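You operate a simulated robot arm through the tools that you are given. There is no shell and no other tool.

You are at the controls of a simulated robot arm. One attempt, no reset.

## Task
Wind the table to the job card's along and across figures, then lock both slides.

It is judged by the outcome, as a careful person would: the job done as asked, and still so three seconds after it is handed in. It fails if anything else is knocked over, pushed out of place, dropped, spilled or broken.

## Robot
A 7-joint arm with a two-finger parallel gripper, fixed in place. Base frame: the origin is at the foot of the arm, x ahead of it, y to its left, z up. Units: m, rad, N and s.
Its first joint turns from -2.601 to 2.601 rad. Payload 3.43 kg.
The TCP is the grasp point between the finger pads, 0.03 m short of the fingertips. In the tool frame z runs along the fingers and y along their closing line. Largest opening 0.094 m; finger width 0.028, thickness 0.01; the body of the gripper, 0.05 by 0.096 m, starts 0.055 m behind the TCP.
Orientation is that of the tool frame in the base frame, as [roll, pitch, yaw] about the fixed x, y, z axes, in that order (R = Rz(yaw) Ry(pitch) Rx(roll)). With the fingers straight down and closing along the base's y, the tool's x points along the base's -x, its y along +y and its z along -z.

## Interface
- The arm moves only by the tool arm_command. Its argument "deltas" is a list that holds one entry, the list of rows, each a list of 7 numbers: the turn, a rotation vector about the tool's x, y, z in units of 120 degrees (1.0 is 120 degrees), then the shift along the tool's x, y, z in units of 400 mm (1.0 is 400 mm), then the finger opening in m, from 0 to 0.094. In form: [[[rx, ry, rz, x, y, z, fingers], ...]]. A call has 1 to 20 rows; each row is the pose to reach, as a shift and turn from the pose commanded when the call began, along the tool's axes at that moment. A call with a number of a shift or a turn outside -1 to 1 is refused whole. Rows are played at 5 a second. More than 0.05 m and 0.15 rad between two rows, or a gripper value outside its range, and nothing of the call is played. Where a pose cannot be reached the arm comes as near as it can. A force on the tool above 50 N (or 10 N above the force at the start of the call, whichever is more), or a blocked arm, ends the call early, and 0.2 s more pass. Each finger travels about 0.045 m/s and halts on what it meets, pressing with about 24 N; the grip force reading is that of the motor and also rises with nothing between the fingers. The clock runs only during rows and for 0.2 s after the last one: add rows that repeat a pose to give the fingers time. It gives the time, the measured TCP pose, the force on the tool (base axes), the opening and the grip force at its end, in the units of the frame above (readings bear some noise), with the torque about the TCP (base axes, N m) and any sound that the robot's microphone picked up.
- Cameras (640 x 400 px; columns grow to the right, rows downward): "scene" is fixed at [0.2207, 0.5007, 1.4528]; the picture's right is [-0.90, -0.43, 0.00], its down [-0.23, 0.49, -0.84] and it looks along [0.36, -0.76, -0.54] (base axes); focal length 308 px, centre (320, 200). "wrist" rides on the gripper at [0.076, 0.014, -0.103] in the tool frame; the picture's right is [-0.18, 0.98, 0.00], its down [-0.75, -0.14, -0.64] and it looks along [-0.63, -0.12, 0.77] (tool axes); focal length 243 px, centre (320, 200).
- get_image(camera): a new picture of that camera. No time passes.
- probe_pixels(camera, pixels): for up to 12 pixels [column, row] of the newest picture of that camera ("zoom" is the newest enlarged one), the place [x, y, z] in the base frame of the surface seen there, good to about 0.002 m. No time passes.
- enlarge(camera, box): a new picture of the part [left, top, right, bottom] of that camera's present view, enlarged. No time passes.
- sign_off(): hands the job in; it is judged then, once.

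Unless the task says otherwise, let go and move clear before handing in.

The tools are called after ">>>" as name(argument=value, ...) on one line, values as JSON. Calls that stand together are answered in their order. arm_command: Moves the arm, as the interface text tells. Its arguments: {"type":"object","properties":{"deltas":{"type":"array"}},"required":["deltas"]} The other tools are called the same way: get_image (camera) takes a picture; probe_pixels (camera, pixels) gives the place of the surface under pixels of a picture; enlarge (camera, box) takes an enlarged picture of a part of a camera's view; sign_off () hands the job in.

At the start:

```text
clock: 0.0
tool_pos: [0.6966, -0.1519, 1.0377]
orientation: [3.14, 0.0, -3.139]
wrist_force: [0.6, 0.2, 0.7]
wrist_torque: [0.0, -0.01, -0.02]
finger_gap: 0.0939
grasp_force: 0.1
```

scene: 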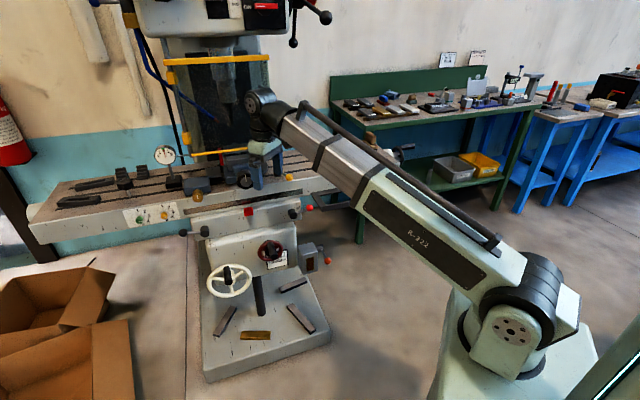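
wrist: 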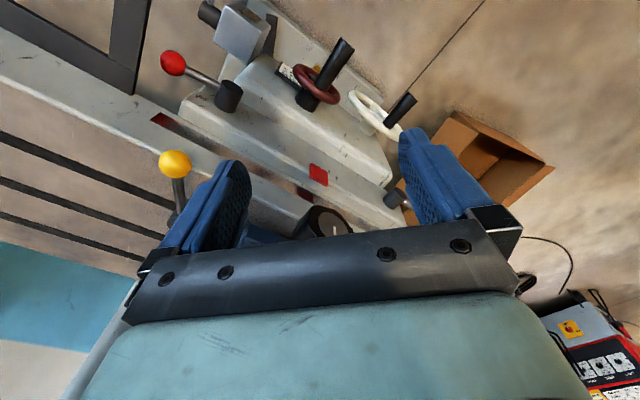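

The scene shows a milling machine with handwheels (white at about [229,281], red/dark at [270,250]), cards near [277,260] and [140,215], and lock levers with coloured knobs. I'll enlarge several parts to read the job card and the scales.

>>> enlarge(camera="scene", box=[180, 180, 340, 300])

>>> enlarge(camera="scene", box=[100, 140, 260, 240])

>>> enlarge(camera="wrist", box=[130, 0, 450, 200])

>>> enlarge(camera="scene", box=[420, 40, 520, 100])

```text
3.33 times, centred on (260, 240) of scene
```

zoom: 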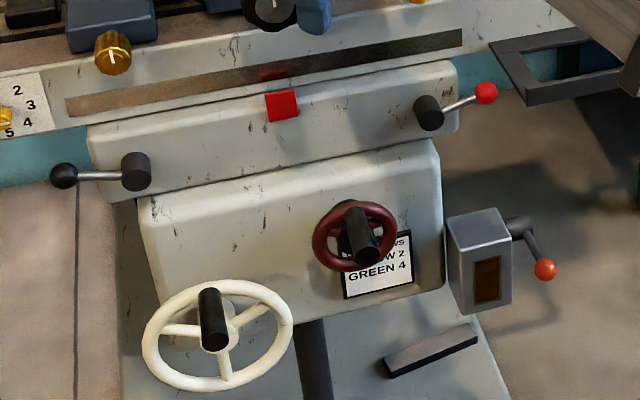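

```text
4.00 times, centred on (180, 190) of scene
```

zoom: 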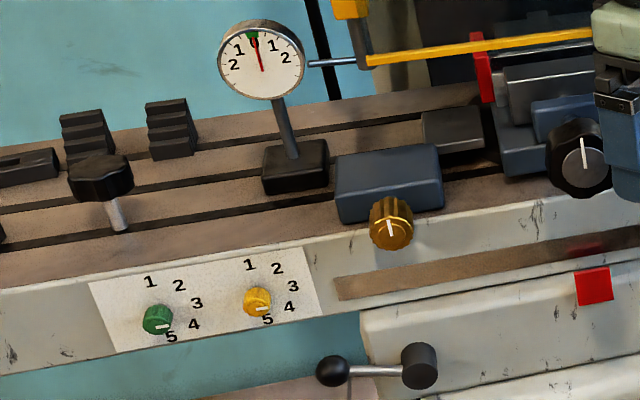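

```text
2.00 times, centred on (290, 100) of wrist
```

zoom: 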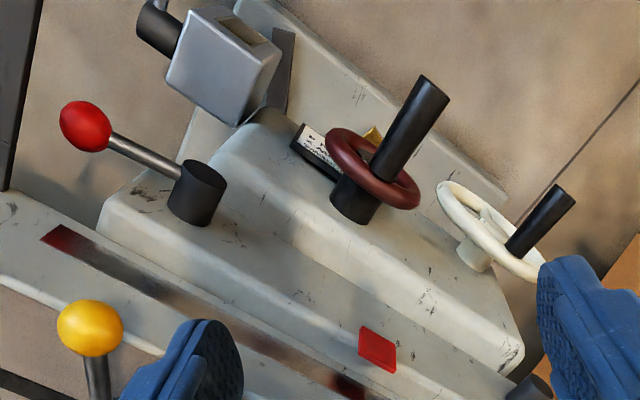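

```text
6.40 times, centred on (470, 70) of scene
```

zoom: 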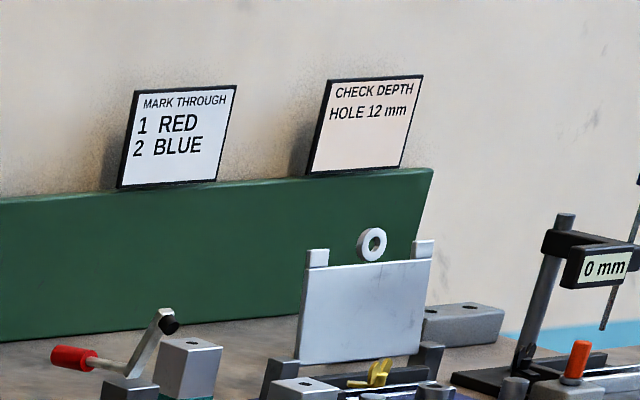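

The dial indicator, knobs and wheels are visible, but I have not yet found the job card with along/across figures. I'll look at the top of the machine [245,5], the card by the red wheel [277,262] and the far benches.

>>> enlarge(camera="scene", box=[120, 0, 340, 60])

>>> enlarge(camera="scene", box=[250, 230, 330, 280])

>>> enlarge(camera="scene", box=[330, 70, 490, 170])

>>> enlarge(camera="scene", box=[480, 50, 640, 150])

>>> enlarge(camera="wrist", box=[480, 240, 640, 400])

>>> enlarge(camera="scene", box=[0, 80, 160, 180])

```text
2.91 times, centred on (230, 30) of scene
```

zoom: 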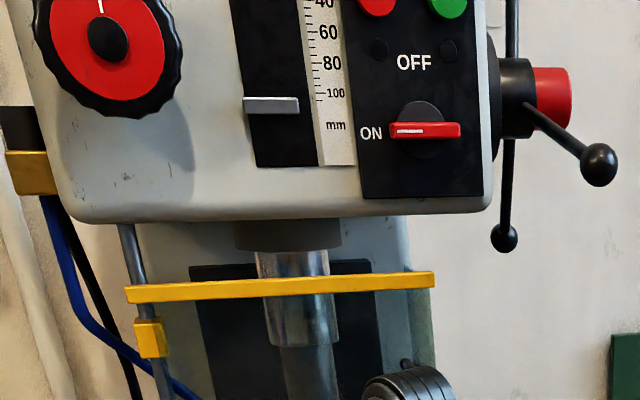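

```text
8.00 times, centred on (290, 255) of scene
```

zoom: 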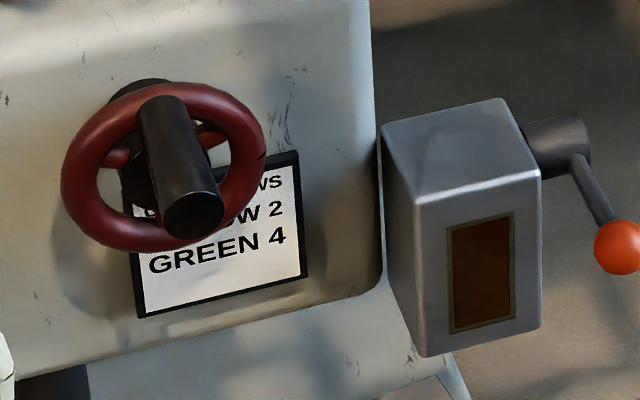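

```text
4.00 times, centred on (410, 120) of scene
```

zoom: 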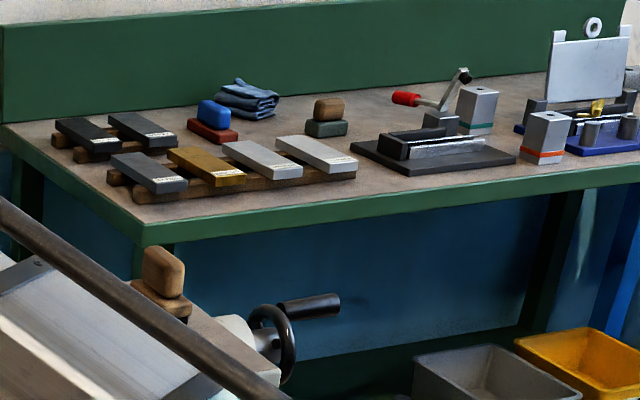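

```text
4.00 times, centred on (560, 100) of scene
```

zoom: 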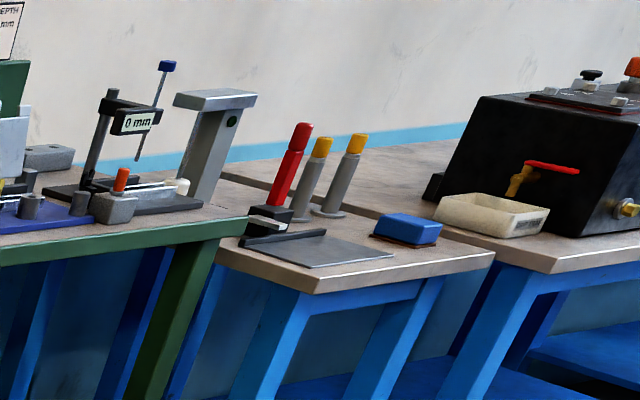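

```text
2.50 times, centred on (560, 320) of wrist
```

zoom: 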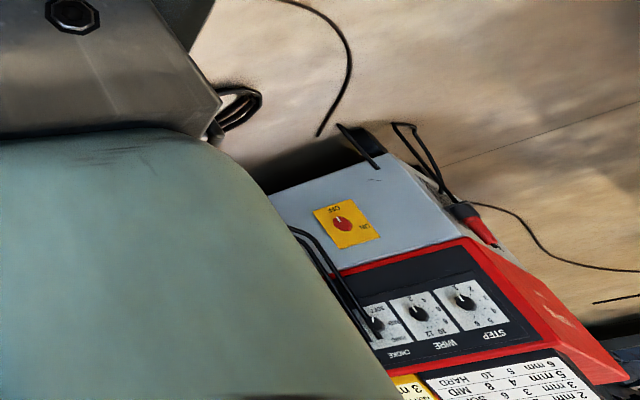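

```text
4.00 times, centred on (80, 130) of scene
```

zoom: 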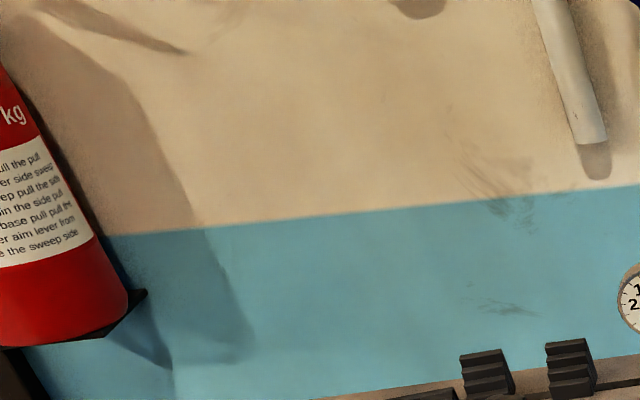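

The card behind the red wheel reads "…WS / …OW 2 / GREEN 4" and is partly covered; it may be for other settings. Let me probe key parts to get their positions.

>>> get_image(camera="scene")

>>> probe_pixels(camera="scene", pixels=[[229, 270], [232, 281], [268, 243], [275, 258], [282, 264], [250, 211], [140, 215], [165, 154], [196, 233], [184, 232], [301, 203], [287, 207]])

>>> probe_pixels(camera="scene", pixels=[[311, 208], [318, 247], [302, 250], [198, 196], [245, 180], [288, 176], [38, 220], [200, 205], [295, 188], [139, 219], [165, 215], [406, 148]])

>>> get_image(camera="wrist")

>>> probe_pixels(camera="wrist", pixels=[[173, 62], [228, 95], [175, 165], [178, 195], [318, 174], [322, 90], [340, 50], [370, 105], [402, 108], [393, 198], [155, 118], [300, 190]])

```text
taken
```

scene: 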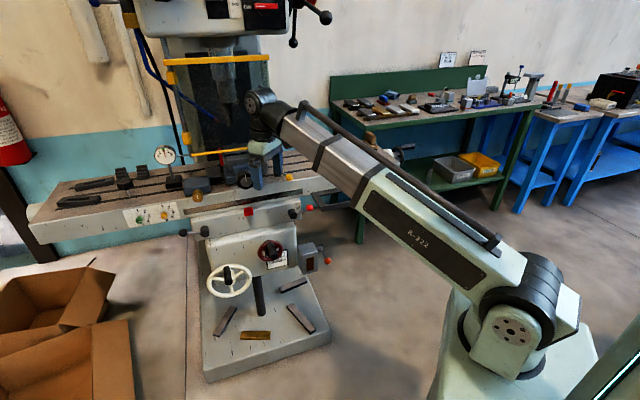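

```text
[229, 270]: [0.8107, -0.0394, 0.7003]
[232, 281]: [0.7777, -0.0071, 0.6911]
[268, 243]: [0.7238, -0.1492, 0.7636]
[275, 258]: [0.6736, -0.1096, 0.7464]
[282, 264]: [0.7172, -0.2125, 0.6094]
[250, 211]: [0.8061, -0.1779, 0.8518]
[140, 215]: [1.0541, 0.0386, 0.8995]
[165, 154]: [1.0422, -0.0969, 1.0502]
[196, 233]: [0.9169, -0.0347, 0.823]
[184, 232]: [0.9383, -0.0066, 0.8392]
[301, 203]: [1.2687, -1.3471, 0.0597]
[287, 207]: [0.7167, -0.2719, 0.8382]
```

```text
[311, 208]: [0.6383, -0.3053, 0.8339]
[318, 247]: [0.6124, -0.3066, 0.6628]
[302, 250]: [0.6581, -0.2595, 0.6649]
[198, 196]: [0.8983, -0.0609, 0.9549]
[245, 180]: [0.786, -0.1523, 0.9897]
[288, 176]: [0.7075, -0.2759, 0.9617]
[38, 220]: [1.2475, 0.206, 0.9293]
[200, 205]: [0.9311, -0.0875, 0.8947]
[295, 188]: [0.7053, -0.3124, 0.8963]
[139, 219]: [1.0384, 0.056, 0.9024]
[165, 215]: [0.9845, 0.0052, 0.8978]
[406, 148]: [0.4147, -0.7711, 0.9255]
```

```text
taken
```

wrist: 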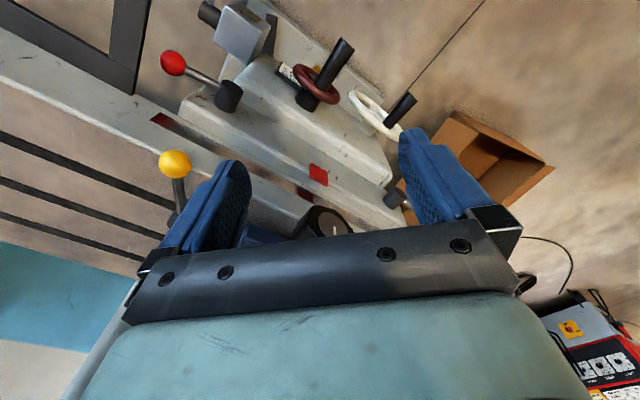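

```text
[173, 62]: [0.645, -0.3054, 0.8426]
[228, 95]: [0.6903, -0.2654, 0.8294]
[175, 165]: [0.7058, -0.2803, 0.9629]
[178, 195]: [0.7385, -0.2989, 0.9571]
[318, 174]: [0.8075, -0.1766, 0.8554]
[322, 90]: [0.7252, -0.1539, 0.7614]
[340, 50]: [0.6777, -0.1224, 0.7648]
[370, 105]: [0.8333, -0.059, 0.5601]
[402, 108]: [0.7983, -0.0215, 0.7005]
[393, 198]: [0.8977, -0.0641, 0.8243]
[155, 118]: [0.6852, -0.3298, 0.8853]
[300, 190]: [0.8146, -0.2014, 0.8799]
```

The table runs along (0.71, 0.71) in the base frame, its front facing the scene camera; there is a black wheel at the table's right end near [400,150]. I'll enlarge the scale strip, the wheels and levers in more detail before moving.

>>> enlarge(camera="scene", box=[190, 185, 270, 235])

>>> enlarge(camera="scene", box=[250, 165, 330, 215])

>>> enlarge(camera="scene", box=[200, 250, 264, 310])

>>> enlarge(camera="wrist", box=[250, 30, 350, 110])

>>> enlarge(camera="scene", box=[360, 120, 460, 180])

>>> enlarge(camera="wrist", box=[140, 90, 360, 230])

```text
8.00 times, centred on (230, 210) of scene
```

zoom: 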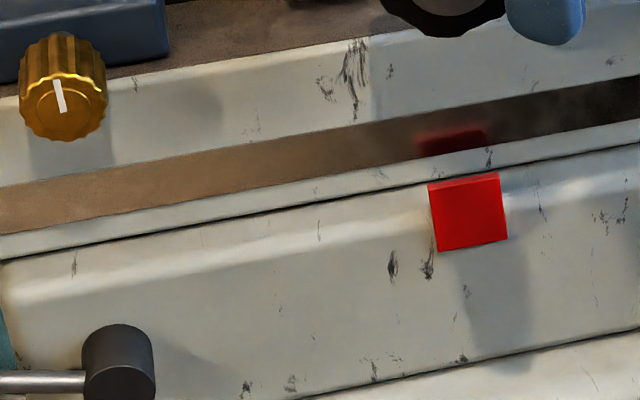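

```text
8.00 times, centred on (290, 190) of scene
```

zoom: 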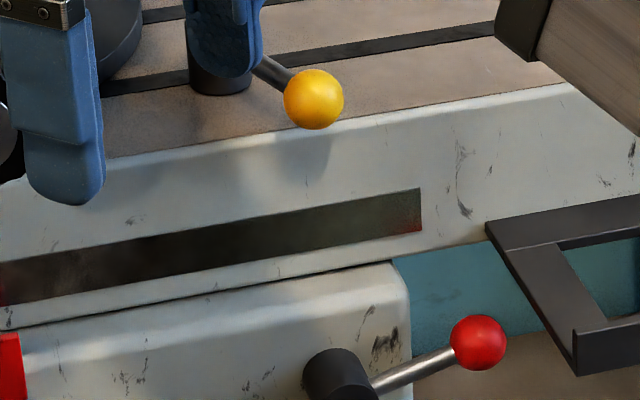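

```text
6.67 times, centred on (232, 280) of scene
```

zoom: 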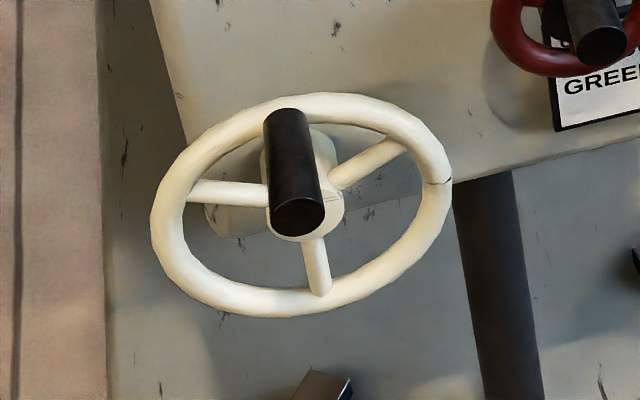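

```text
5.00 times, centred on (300, 70) of wrist
```

zoom: 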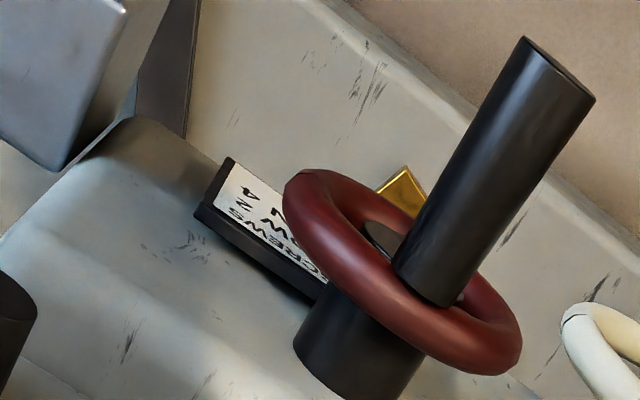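

```text
6.40 times, centred on (410, 150) of scene
```

zoom: 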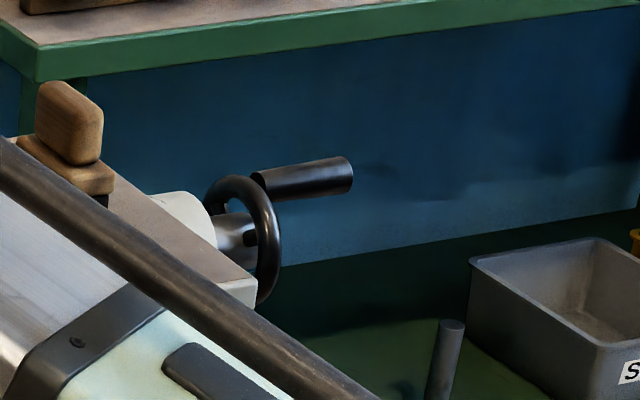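

```text
2.86 times, centred on (250, 160) of wrist
```

zoom: 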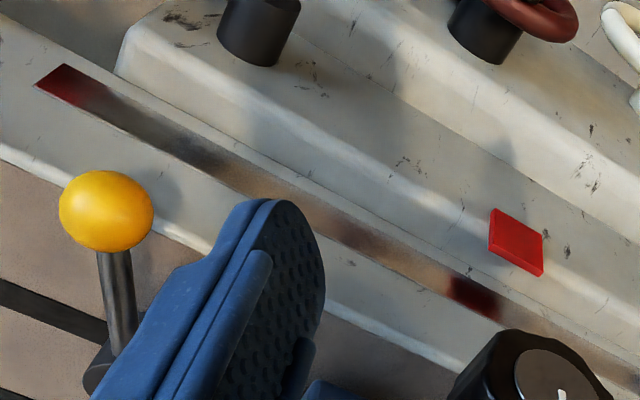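

The card behind the red wheel is about "SCREWS", so the along/across card must be elsewhere, probably hidden behind the arm. I'll raise the tool 0.2 m to open the view.

>>> arm_command(deltas=[[[0, 0, 0, 0, 0, -0.1, 0.094], [0, 0, 0, 0, 0, -0.2, 0.094], [0, 0, 0, 0, 0, -0.3, 0.094], [0, 0, 0, 0, 0, -0.4, 0.094], [0, 0, 0, 0, 0, -0.5, 0.094]]])

>>> get_image(camera="scene")

>>> get_image(camera="wrist")

```text
clock: 0.6
tool_pos: [0.7006, -0.1527, 1.1107]
orientation: [-3.135, 0.019, 3.14]
wrist_force: [10.8, -2.8, -16.9]
wrist_torque: [-0.18, -0.06, -0.07]
finger_gap: 0.0941
grasp_force: 0.0
out of reach, approached as far as the arm can: row 3
stopped in row 3: the force on the tool passed its limit at 75 N (the readings are from after the stop); the commanded pose is now the measured one
```

```text
taken
```

scene: 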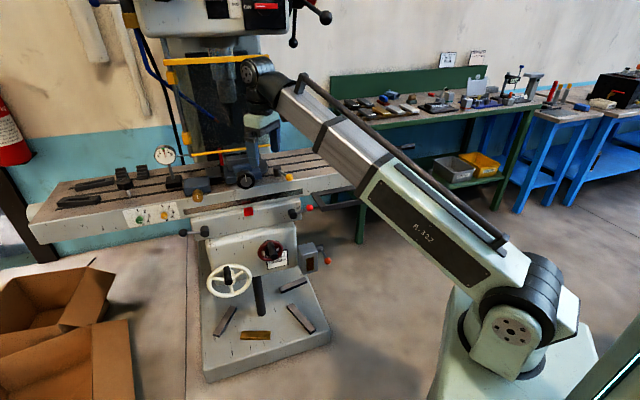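

```text
taken
```

wrist: 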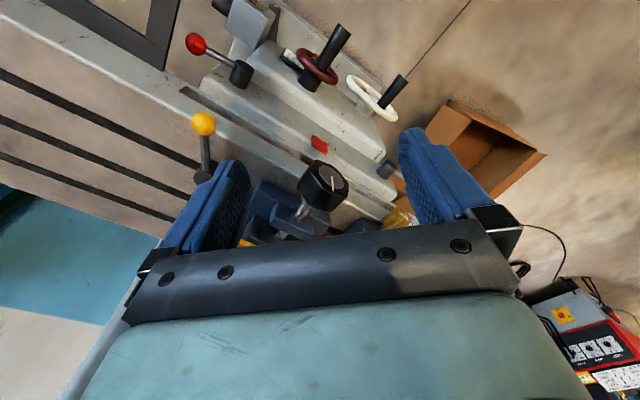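

The upward move was stopped by a force of 75 N at z=1.11, so the wrist may have touched the guard near [265,60] or [245,150]. Let me look closely before moving again.

>>> enlarge(camera="scene", box=[150, 40, 310, 200])

>>> probe_pixels(camera="scene", pixels=[[168, 61], [200, 60], [235, 58], [266, 56], [195, 154], [220, 152], [240, 150], [262, 148], [255, 90], [262, 120], [245, 65], [270, 75]])

```text
2.50 times, centred on (230, 120) of scene
```

zoom: 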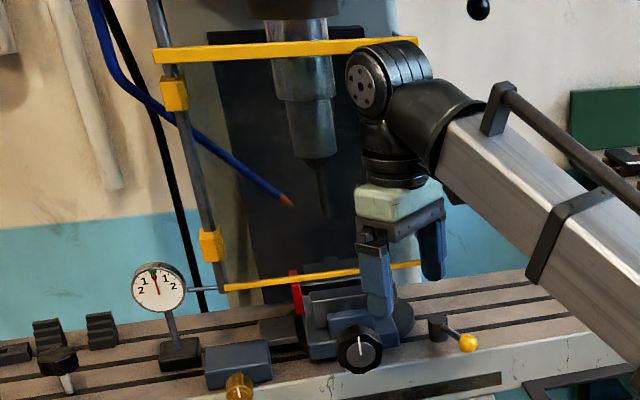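

```text
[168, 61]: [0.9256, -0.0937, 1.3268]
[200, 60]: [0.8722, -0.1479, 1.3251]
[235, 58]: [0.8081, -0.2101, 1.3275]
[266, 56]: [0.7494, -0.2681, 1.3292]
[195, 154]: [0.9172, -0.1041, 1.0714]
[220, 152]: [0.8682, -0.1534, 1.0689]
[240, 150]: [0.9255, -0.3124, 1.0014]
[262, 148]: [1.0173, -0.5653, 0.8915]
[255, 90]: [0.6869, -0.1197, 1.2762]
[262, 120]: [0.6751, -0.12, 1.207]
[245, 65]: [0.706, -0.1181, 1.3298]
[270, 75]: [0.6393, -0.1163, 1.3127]
```

The guard bars (z 1.33 and 1.07) seem about 6–10 cm from the gripper, so this looks like a reach-limit jolt rather than a contact. I'll ease down slightly and check the force settles, then pan the camera toward the right end of the table.

>>> arm_command(deltas=[[[0, 0, 0, 0, 0, 0.025, 0.094], [0, 0, 0, 0, 0, 0.05, 0.094], [0, 0, 0, 0, 0, 0.075, 0.094], [0, 0, 0, 0, 0, 0.075, 0.094]]])

>>> get_image(camera="wrist")

```text
clock: 1.6
tool_pos: [0.7005, -0.1528, 1.0791]
orientation: [-3.136, 0.017, 3.141]
wrist_force: [0.7, -1.1, -0.1]
wrist_torque: [-0.02, 0.03, -0.01]
finger_gap: 0.0938
grasp_force: 0.0
```

```text
taken
```

wrist: 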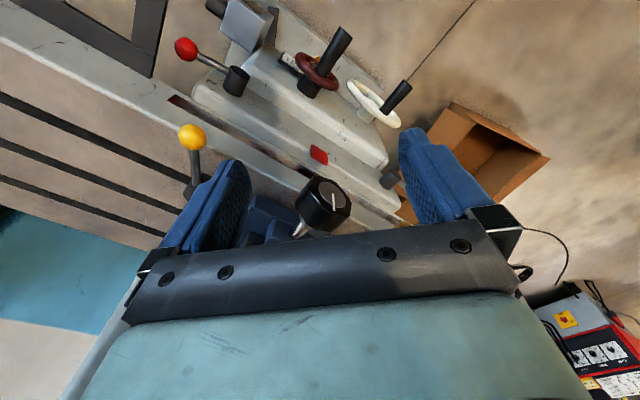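

The force is back to about zero, so nothing is pressing on the arm. I'll swing the arm right around the base at the same height to clear the view of the machine and look over the right end of the table.

>>> arm_command(deltas=[[[0, 0, 0.0288, 0.026, -0.1045, 0, 0.094], [0, 0, 0.0575, 0.0585, -0.2075, 0, 0.094], [0, 0, 0.0863, 0.097, -0.308, 0, 0.094], [0, 0, 0.115, 0.1415, -0.4065, 0, 0.094], [0, 0, 0.1438, 0.192, -0.502, 0, 0.094], [0, 0, 0.1725, 0.248, -0.594, 0, 0.094], [0, 0, 0.2013, 0.309, -0.683, 0, 0.094], [0, 0, 0.23, 0.376, -0.768, 0, 0.094], [0, 0, 0.2588, 0.448, -0.848, 0, 0.094], [0, 0, 0.2875, 0.524, -0.925, 0, 0.094], [0, 0, 0.3163, 0.605, -0.996, 0, 0.094]]])

>>> get_image(camera="scene")

>>> get_image(camera="wrist")

```text
clock: 4.0
tool_pos: [0.4584, -0.5507, 1.0776]
orientation: [3.134, 0.017, 2.479]
wrist_force: [-0.8, 0.1, -0.5]
wrist_torque: [0.0, -0.02, 0.07]
finger_gap: 0.0942
grasp_force: 0.0
```

```text
taken
```

scene: 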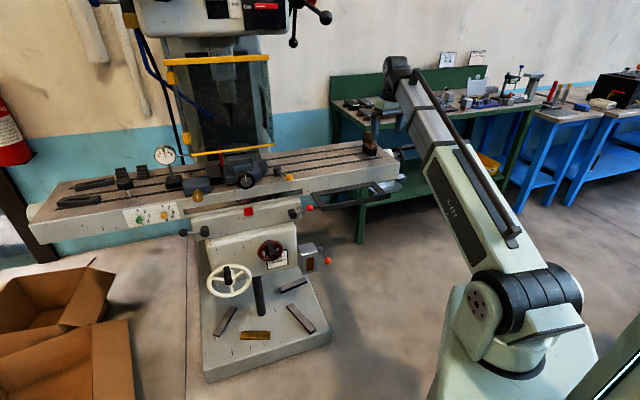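

```text
taken
```

wrist: 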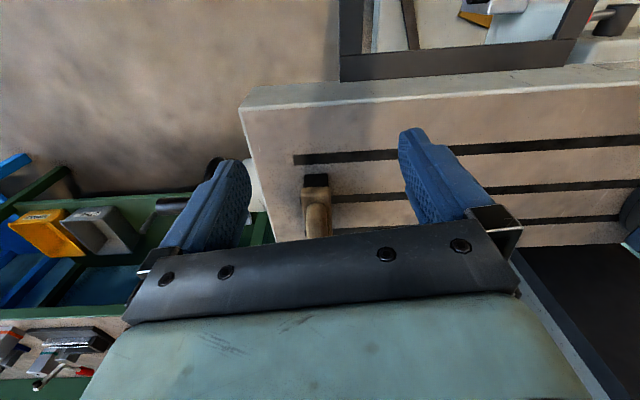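

The table is now clear of the arm in the scene; a dark frame hangs at the table's front right near [345,195]. I'll enlarge that area and the right end of the table.

>>> enlarge(camera="scene", box=[270, 140, 430, 240])

>>> enlarge(camera="wrist", box=[330, 0, 640, 160])

>>> enlarge(camera="scene", box=[180, 130, 320, 220])

>>> enlarge(camera="scene", box=[240, 220, 340, 290])

```text
4.00 times, centred on (350, 190) of scene
```

zoom: 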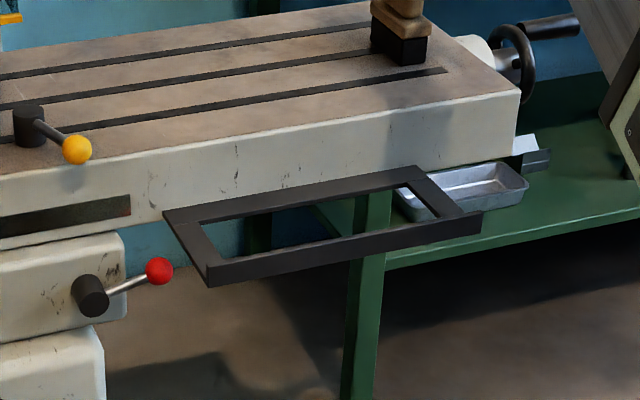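

```text
2.06 times, centred on (485, 80) of wrist
```

zoom: 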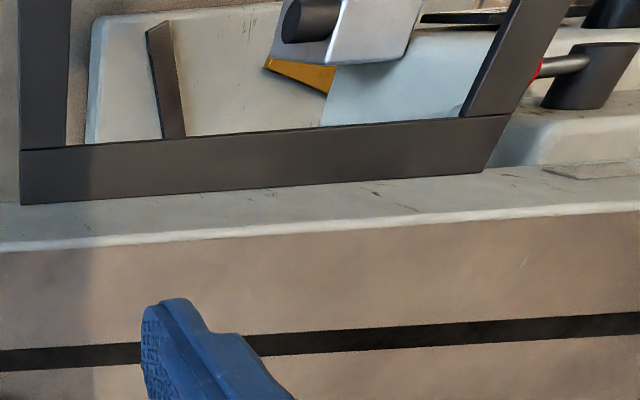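

```text
4.44 times, centred on (250, 175) of scene
```

zoom: 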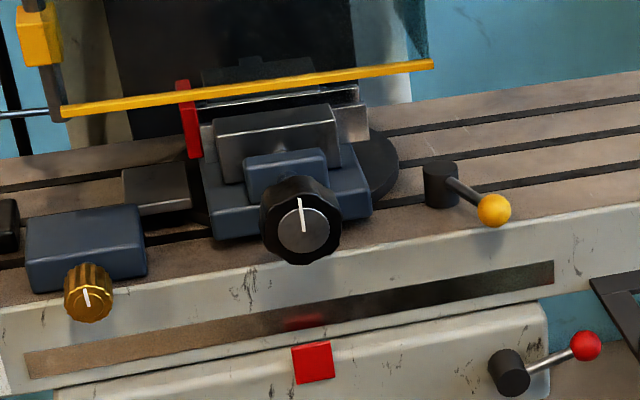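

```text
5.71 times, centred on (290, 255) of scene
```

zoom: 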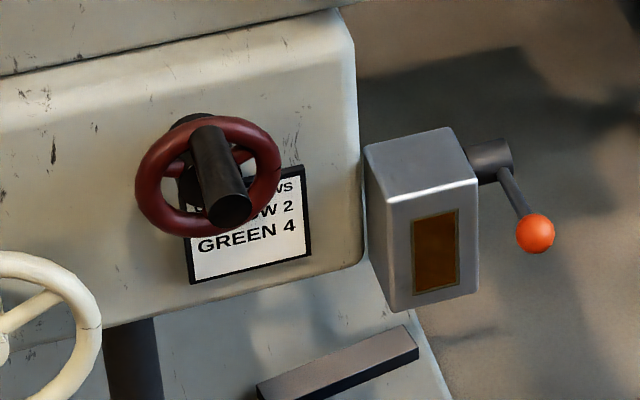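

No along/across card there either. I'll scan the rest of the scene picture at higher zoom for any other cards.

>>> enlarge(camera="scene", box=[0, 160, 200, 290])

>>> enlarge(camera="scene", box=[190, 280, 350, 400])

>>> enlarge(camera="scene", box=[120, 0, 280, 100])

>>> enlarge(camera="scene", box=[0, 250, 200, 400])

>>> enlarge(camera="scene", box=[540, 240, 640, 400])

>>> enlarge(camera="scene", box=[320, 60, 440, 130])

```text
3.08 times, centred on (100, 225) of scene
```

zoom: 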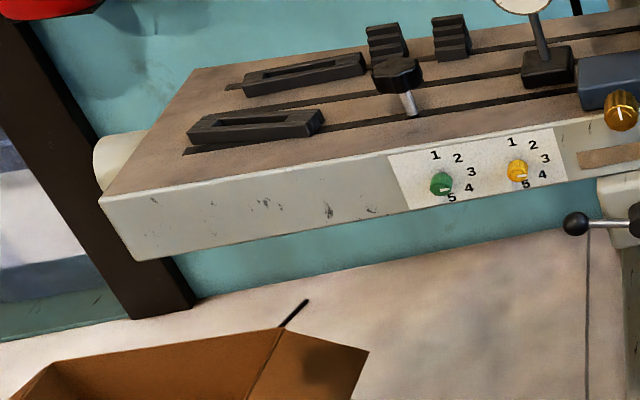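

```text
3.33 times, centred on (270, 340) of scene
```

zoom: 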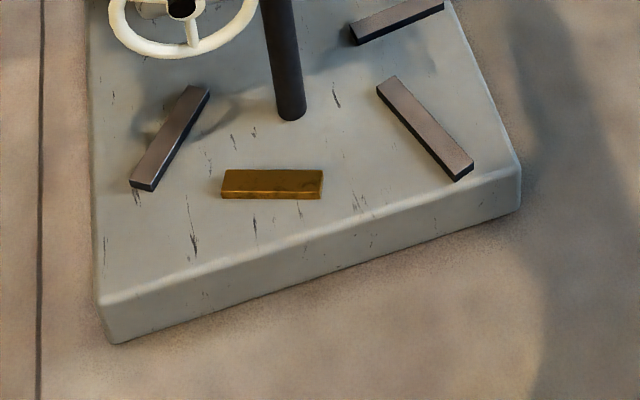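

```text
4.00 times, centred on (200, 50) of scene
```

zoom: 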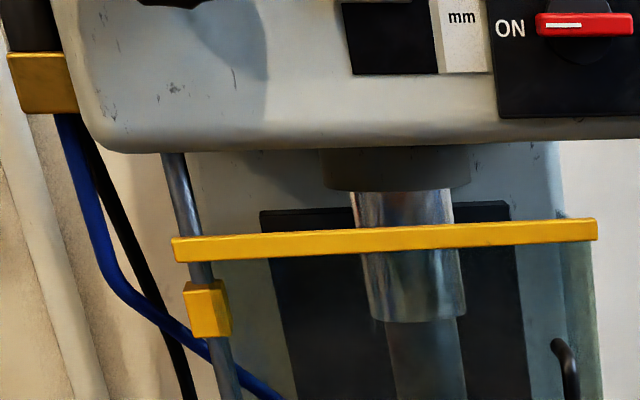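

```text
2.67 times, centred on (100, 325) of scene
```

zoom: 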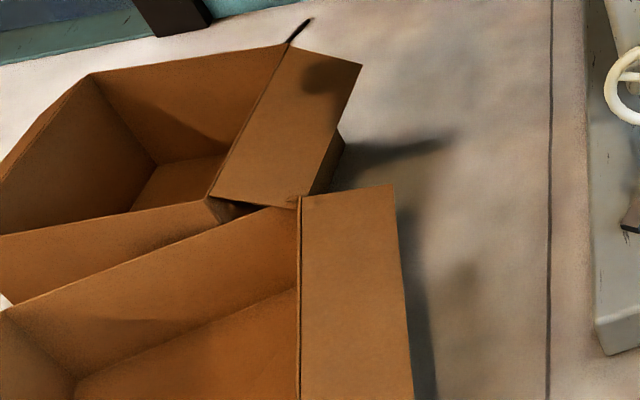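

```text
2.50 times, centred on (590, 320) of scene
```

zoom: 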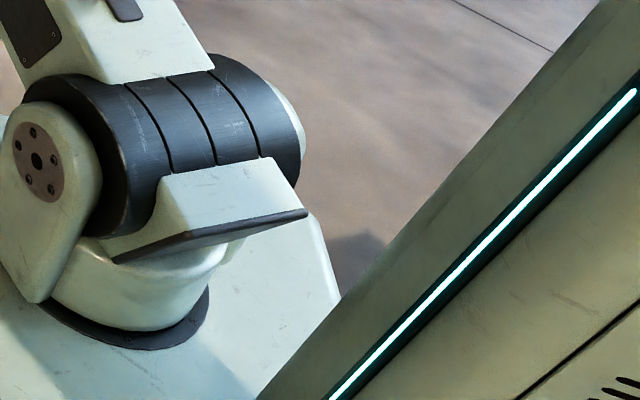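

```text
5.33 times, centred on (380, 95) of scene
```

zoom: 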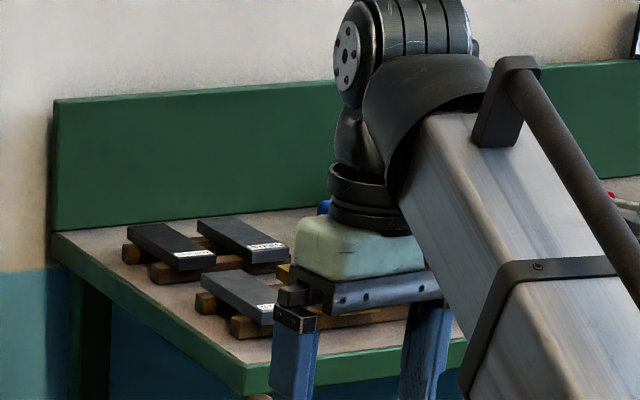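

No other card is in the fixed view. I'll probe the arm's links to understand its reach before pointing the wrist camera at the machine's head and surroundings.

>>> get_image(camera="scene")

>>> probe_pixels(camera="scene", pixels=[[478, 300], [540, 290], [500, 345], [520, 375], [462, 205], [405, 100], [397, 66], [390, 85], [520, 395], [610, 380], [455, 320], [430, 130]])

```text
taken
```

scene: 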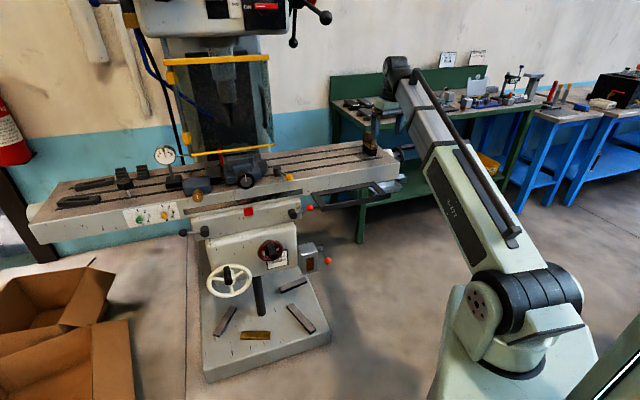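

```text
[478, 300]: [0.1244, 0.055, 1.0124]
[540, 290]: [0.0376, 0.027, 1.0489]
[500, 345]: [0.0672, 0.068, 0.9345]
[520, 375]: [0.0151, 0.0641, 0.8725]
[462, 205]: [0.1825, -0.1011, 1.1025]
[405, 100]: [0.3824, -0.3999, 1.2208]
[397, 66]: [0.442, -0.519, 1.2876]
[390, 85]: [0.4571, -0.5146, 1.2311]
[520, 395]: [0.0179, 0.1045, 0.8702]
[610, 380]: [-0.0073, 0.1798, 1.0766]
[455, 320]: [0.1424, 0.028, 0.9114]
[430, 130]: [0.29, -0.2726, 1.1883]
```

The arm looks like a telescoping type with its shoulder near z=1.0. I'll move to the operator's side of the machine (about (0.62, 0.06)), with the camera facing the machine front, in two calls.

>>> arm_command(deltas=[[[0, 0, 0.0073, 0.0388, 0.0908, 0, 0.094], [0, 0, 0.0146, 0.0775, 0.1817, 0, 0.094], [0, 0, 0.022, 0.1163, 0.2726, 0, 0.094], [0, 0, 0.0293, 0.155, 0.3634, 0, 0.094], [0, 0, 0.0366, 0.1938, 0.4543, 0, 0.094], [0, 0, 0.044, 0.2325, 0.5451, 0, 0.094], [0, 0, 0.0512, 0.2713, 0.636, 0, 0.094], [0, 0, 0.0585, 0.31, 0.7268, 0, 0.094]]])

>>> get_image(camera="wrist")

```text
clock: 5.3
tool_pos: [0.515, -0.3473, 1.0779]
orientation: [3.136, 0.026, 2.4]
wrist_force: [0.3, 1.2, 0.2]
wrist_torque: [-0.03, -0.01, -0.01]
finger_gap: 0.0941
grasp_force: 0.0
stopped in row 6: the force on the tool passed its limit at 63 N (the readings are from after the stop); the commanded pose is now the measured one
```

```text
taken
```

wrist: 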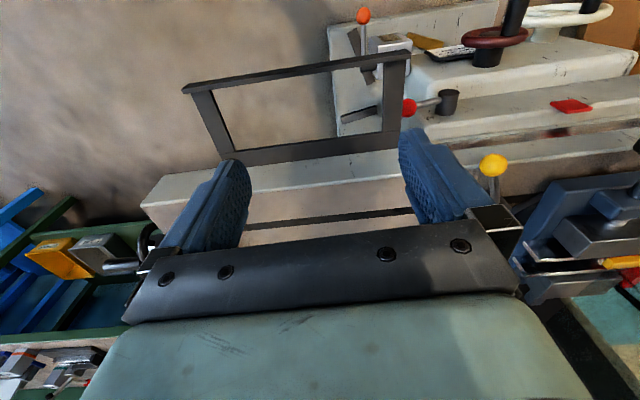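

The motion stopped with a 63 N jolt at r≈0.62, but the residual force is nearly zero. I'll check the scene for what happened.

>>> get_image(camera="scene")

>>> enlarge(camera="scene", box=[280, 40, 480, 200])

>>> enlarge(camera="wrist", box=[320, 0, 640, 180])

```text
taken
```

scene: 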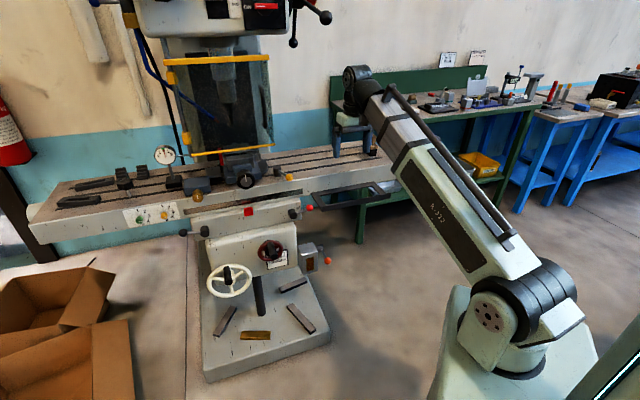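

```text
2.50 times, centred on (380, 120) of scene
```

zoom: 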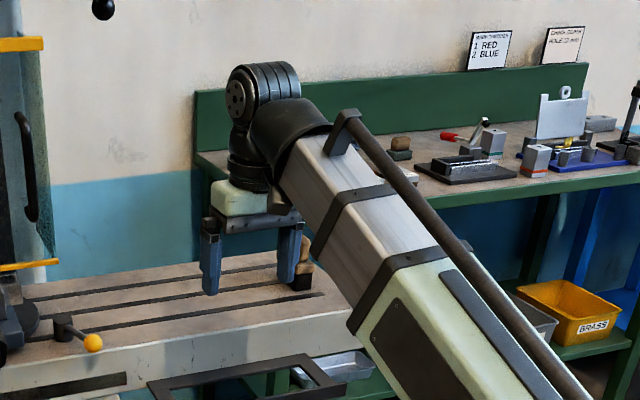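

```text
2.00 times, centred on (480, 90) of wrist
```

zoom: 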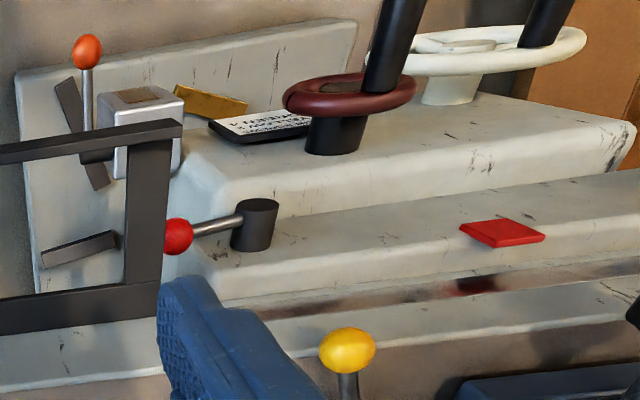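

Nothing is touching; both stops occurred when the arm link was tilted about 25° up with the tool straight down, so it's a wrist-bend limit. I'll lower to z≈1.0 first and then go to the operator's side.

>>> arm_command(deltas=[[[0, 0, 0, 0, 0, 0.1, 0.094], [0, 0, 0, 0, 0, 0.195, 0.094], [0, 0, 0.002, 0.0467, 0.0795, 0.195, 0.094], [0, 0, 0.004, 0.0935, 0.1591, 0.195, 0.094], [0, 0, 0.006, 0.1402, 0.2386, 0.195, 0.094], [0, 0, 0.008, 0.1869, 0.3182, 0.195, 0.094], [0, 0, 0.01, 0.2336, 0.3977, 0.195, 0.094], [0, 0, 0.012, 0.2804, 0.4773, 0.195, 0.094], [0, 0, 0.014, 0.3271, 0.5568, 0.195, 0.094], [0, 0, 0.016, 0.3738, 0.6364, 0.195, 0.094], [0, 0, 0.018, 0.4205, 0.7159, 0.195, 0.094], [0, 0, 0.02, 0.4673, 0.7955, 0.195, 0.094], [0, 0, 0.021, 0.514, 0.875, 0.195, 0.094]]])

>>> get_image(camera="wrist")

>>> get_image(camera="scene")

```text
clock: 8.1
tool_pos: [0.5996, 0.0474, 0.9979]
orientation: [3.133, 0.023, 2.359]
wrist_force: [-0.2, 0.7, 0.6]
wrist_torque: [0.0, -0.03, 0.03]
finger_gap: 0.0938
grasp_force: 0.1
```

```text
taken
```

wrist: 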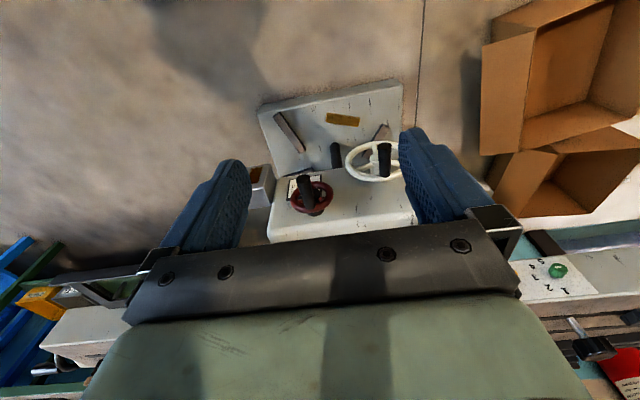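

```text
taken
```

scene: 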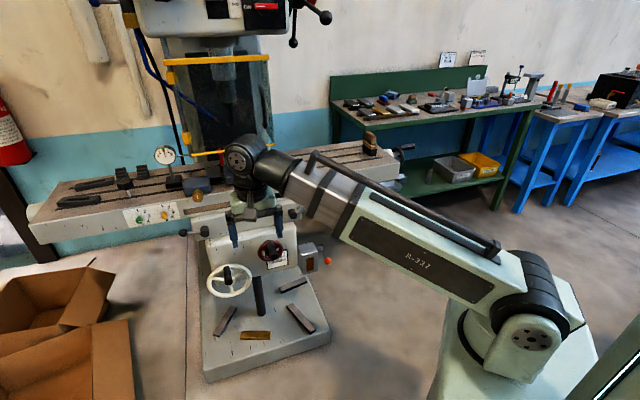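

From here I'll tilt the tool about 45° toward the machine while shifting 0.1 m closer, to look at the machine's front and head.

>>> arm_command(deltas=[[[0, -0.06, 0, -0.04, 0, -0.02, 0.094], [0, -0.12, 0, -0.08, 0, -0.04, 0.094], [0, -0.18, 0, -0.12, 0, -0.06, 0.094], [0, -0.24, 0, -0.16, 0, -0.08, 0.094], [0, -0.3, 0, -0.2, 0, -0.1, 0.094], [0, -0.36, 0, -0.24, 0, -0.1, 0.094]]])

>>> get_image(camera="wrist")

```text
clock: 9.5
tool_pos: [0.6668, -0.0199, 1.0394]
orientation: [3.131, 0.78, 2.352]
wrist_force: [-1.0, -0.4, 0.1]
wrist_torque: [-0.01, 0.0, -0.02]
finger_gap: 0.0939
grasp_force: 0.0
```

```text
taken
```

wrist: 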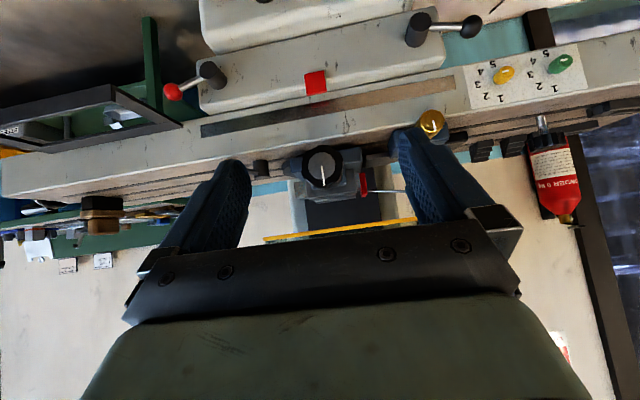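

Now I see the machine front upside down: the strip at [330,105], red tag at [315,82], and something red/white near [562,347]. I'll enlarge those.

>>> enlarge(camera="wrist", box=[160, 40, 480, 220])

>>> enlarge(camera="wrist", box=[520, 280, 640, 400])

>>> enlarge(camera="wrist", box=[0, 60, 200, 290])

>>> enlarge(camera="wrist", box=[400, 0, 640, 240])

```text
2.00 times, centred on (320, 130) of wrist
```

zoom: 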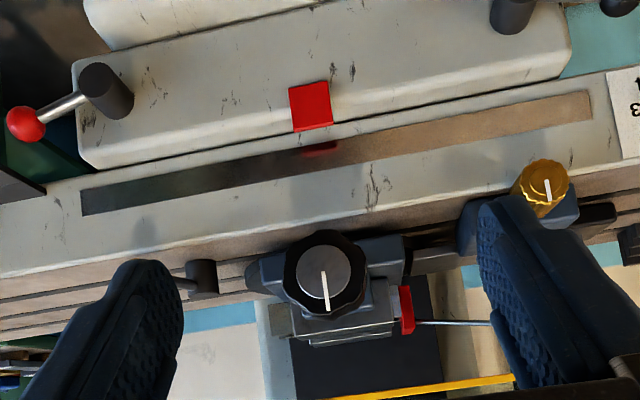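

```text
3.33 times, centred on (580, 340) of wrist
```

zoom: 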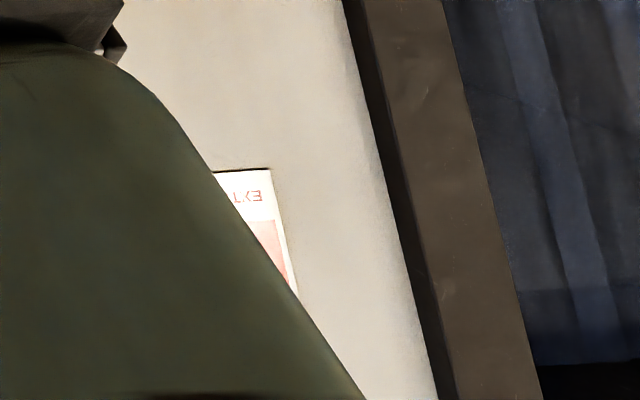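

```text
1.74 times, centred on (100, 175) of wrist
```

zoom: 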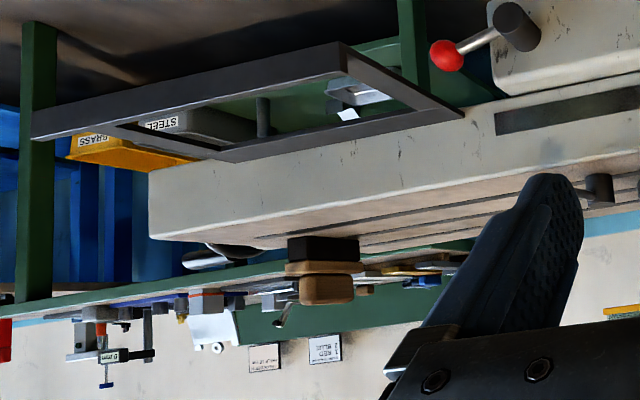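

```text
1.67 times, centred on (520, 120) of wrist
```

zoom: 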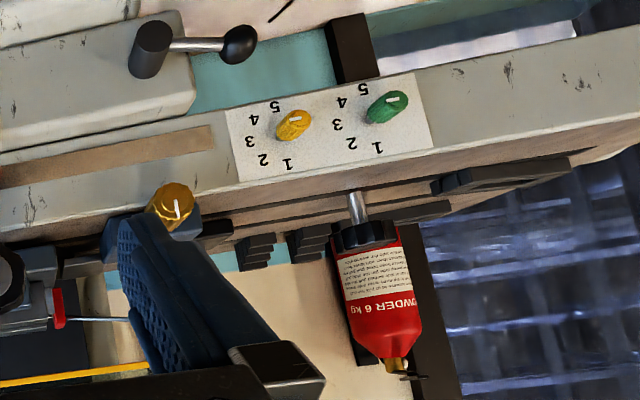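

The strip carries no graduations, so the readout must be elsewhere, perhaps on the head above. I'll tilt the tool to near-horizontal to look up at the head.

>>> arm_command(deltas=[[[0, -0.06, 0, -0.035, 0, 0.012, 0.094], [0, -0.12, 0, -0.07, 0, 0.024, 0.094], [0, -0.18, 0, -0.106, 0, 0.036, 0.094], [0, -0.24, 0, -0.141, 0, 0.048, 0.094], [0, -0.3, 0, -0.177, 0, 0.06, 0.094], [0, -0.36, 0, -0.212, 0, 0.071, 0.094]]])

>>> get_image(camera="wrist")

```text
clock: 10.9
tool_pos: [0.7237, -0.0757, 1.0795]
orientation: [2.93, 1.535, 2.147]
wrist_force: [0.7, 0.2, 0.4]
wrist_torque: [0.01, 0.03, 0.0]
finger_gap: 0.0941
grasp_force: 0.1
```

```text
taken
```

wrist: 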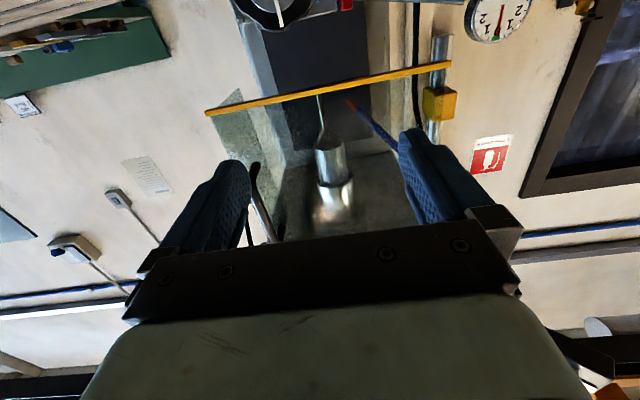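

A paper hangs on the wall near [147,175] and a fire sign near [490,155]. I'll enlarge the paper.

>>> enlarge(camera="wrist", box=[110, 150, 190, 200])

>>> enlarge(camera="wrist", box=[0, 80, 200, 280])

>>> enlarge(camera="wrist", box=[200, 0, 480, 240])

>>> enlarge(camera="wrist", box=[460, 0, 560, 60])

>>> probe_pixels(camera="wrist", pixels=[[147, 175], [495, 30], [490, 155], [240, 130], [210, 112], [445, 66]])

```text
8.00 times, centred on (150, 175) of wrist
```

zoom: 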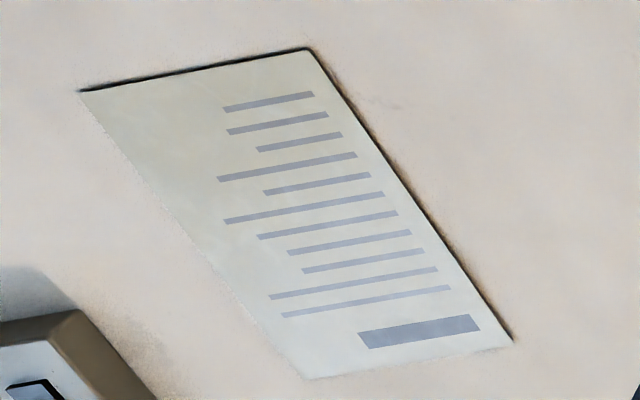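

```text
2.00 times, centred on (100, 180) of wrist
```

zoom: 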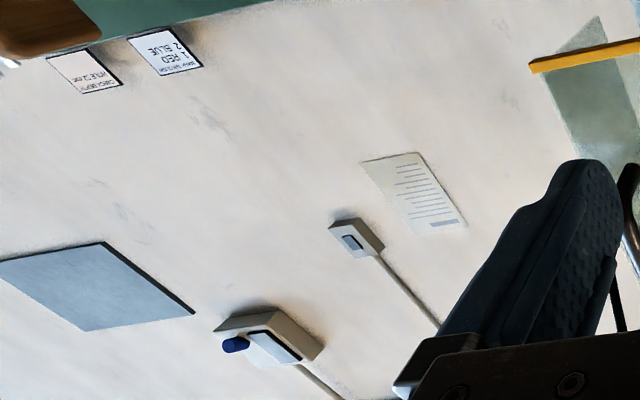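

```text
1.67 times, centred on (340, 120) of wrist
```

zoom: 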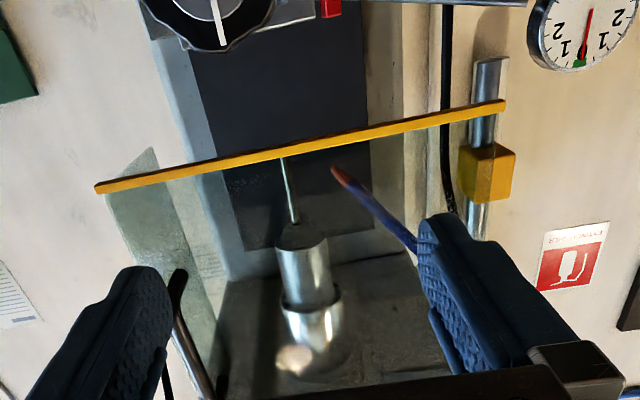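

```text
6.40 times, centred on (510, 30) of wrist
```

zoom: 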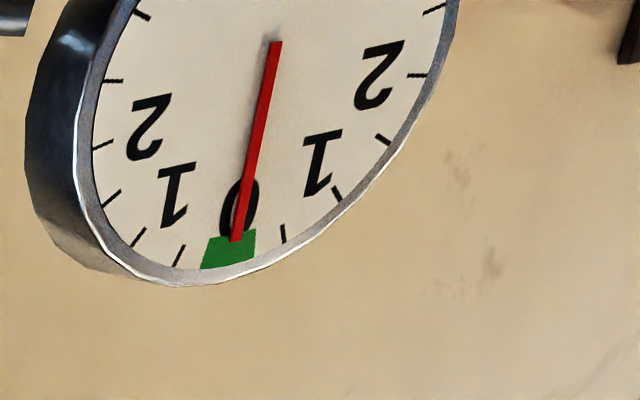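

```text
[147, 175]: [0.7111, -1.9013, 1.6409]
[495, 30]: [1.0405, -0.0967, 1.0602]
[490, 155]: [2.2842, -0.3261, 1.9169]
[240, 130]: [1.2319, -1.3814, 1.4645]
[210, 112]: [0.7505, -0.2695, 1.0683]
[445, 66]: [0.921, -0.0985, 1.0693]
```

The head is hidden by the gripper. I'll tilt the tool another 35° upward to see the head panel.

>>> arm_command(deltas=[[[0, -0.06, 0, 0, 0, -0.02, 0.094], [0, -0.12, 0, 0, 0, -0.05, 0.094], [0, -0.18, 0, 0, 0, -0.08, 0.094], [0, -0.24, 0, 0, 0, -0.1, 0.094], [0, -0.3, 0, 0, 0, -0.12, 0.094]]])

>>> get_image(camera="wrist")

```text
clock: 12.1
tool_pos: [0.6908, -0.0405, 1.0808]
orientation: [0.013, 0.978, -0.772]
wrist_force: [0.5, -0.3, 0.9]
wrist_torque: [0.0, 0.0, -0.01]
finger_gap: 0.0938
grasp_force: 0.1
```

```text
taken
```

wrist: 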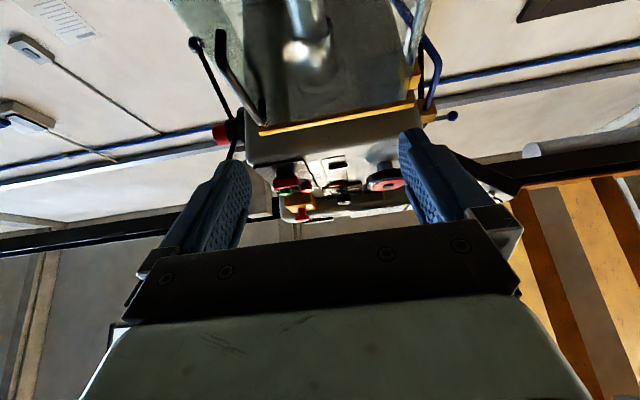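

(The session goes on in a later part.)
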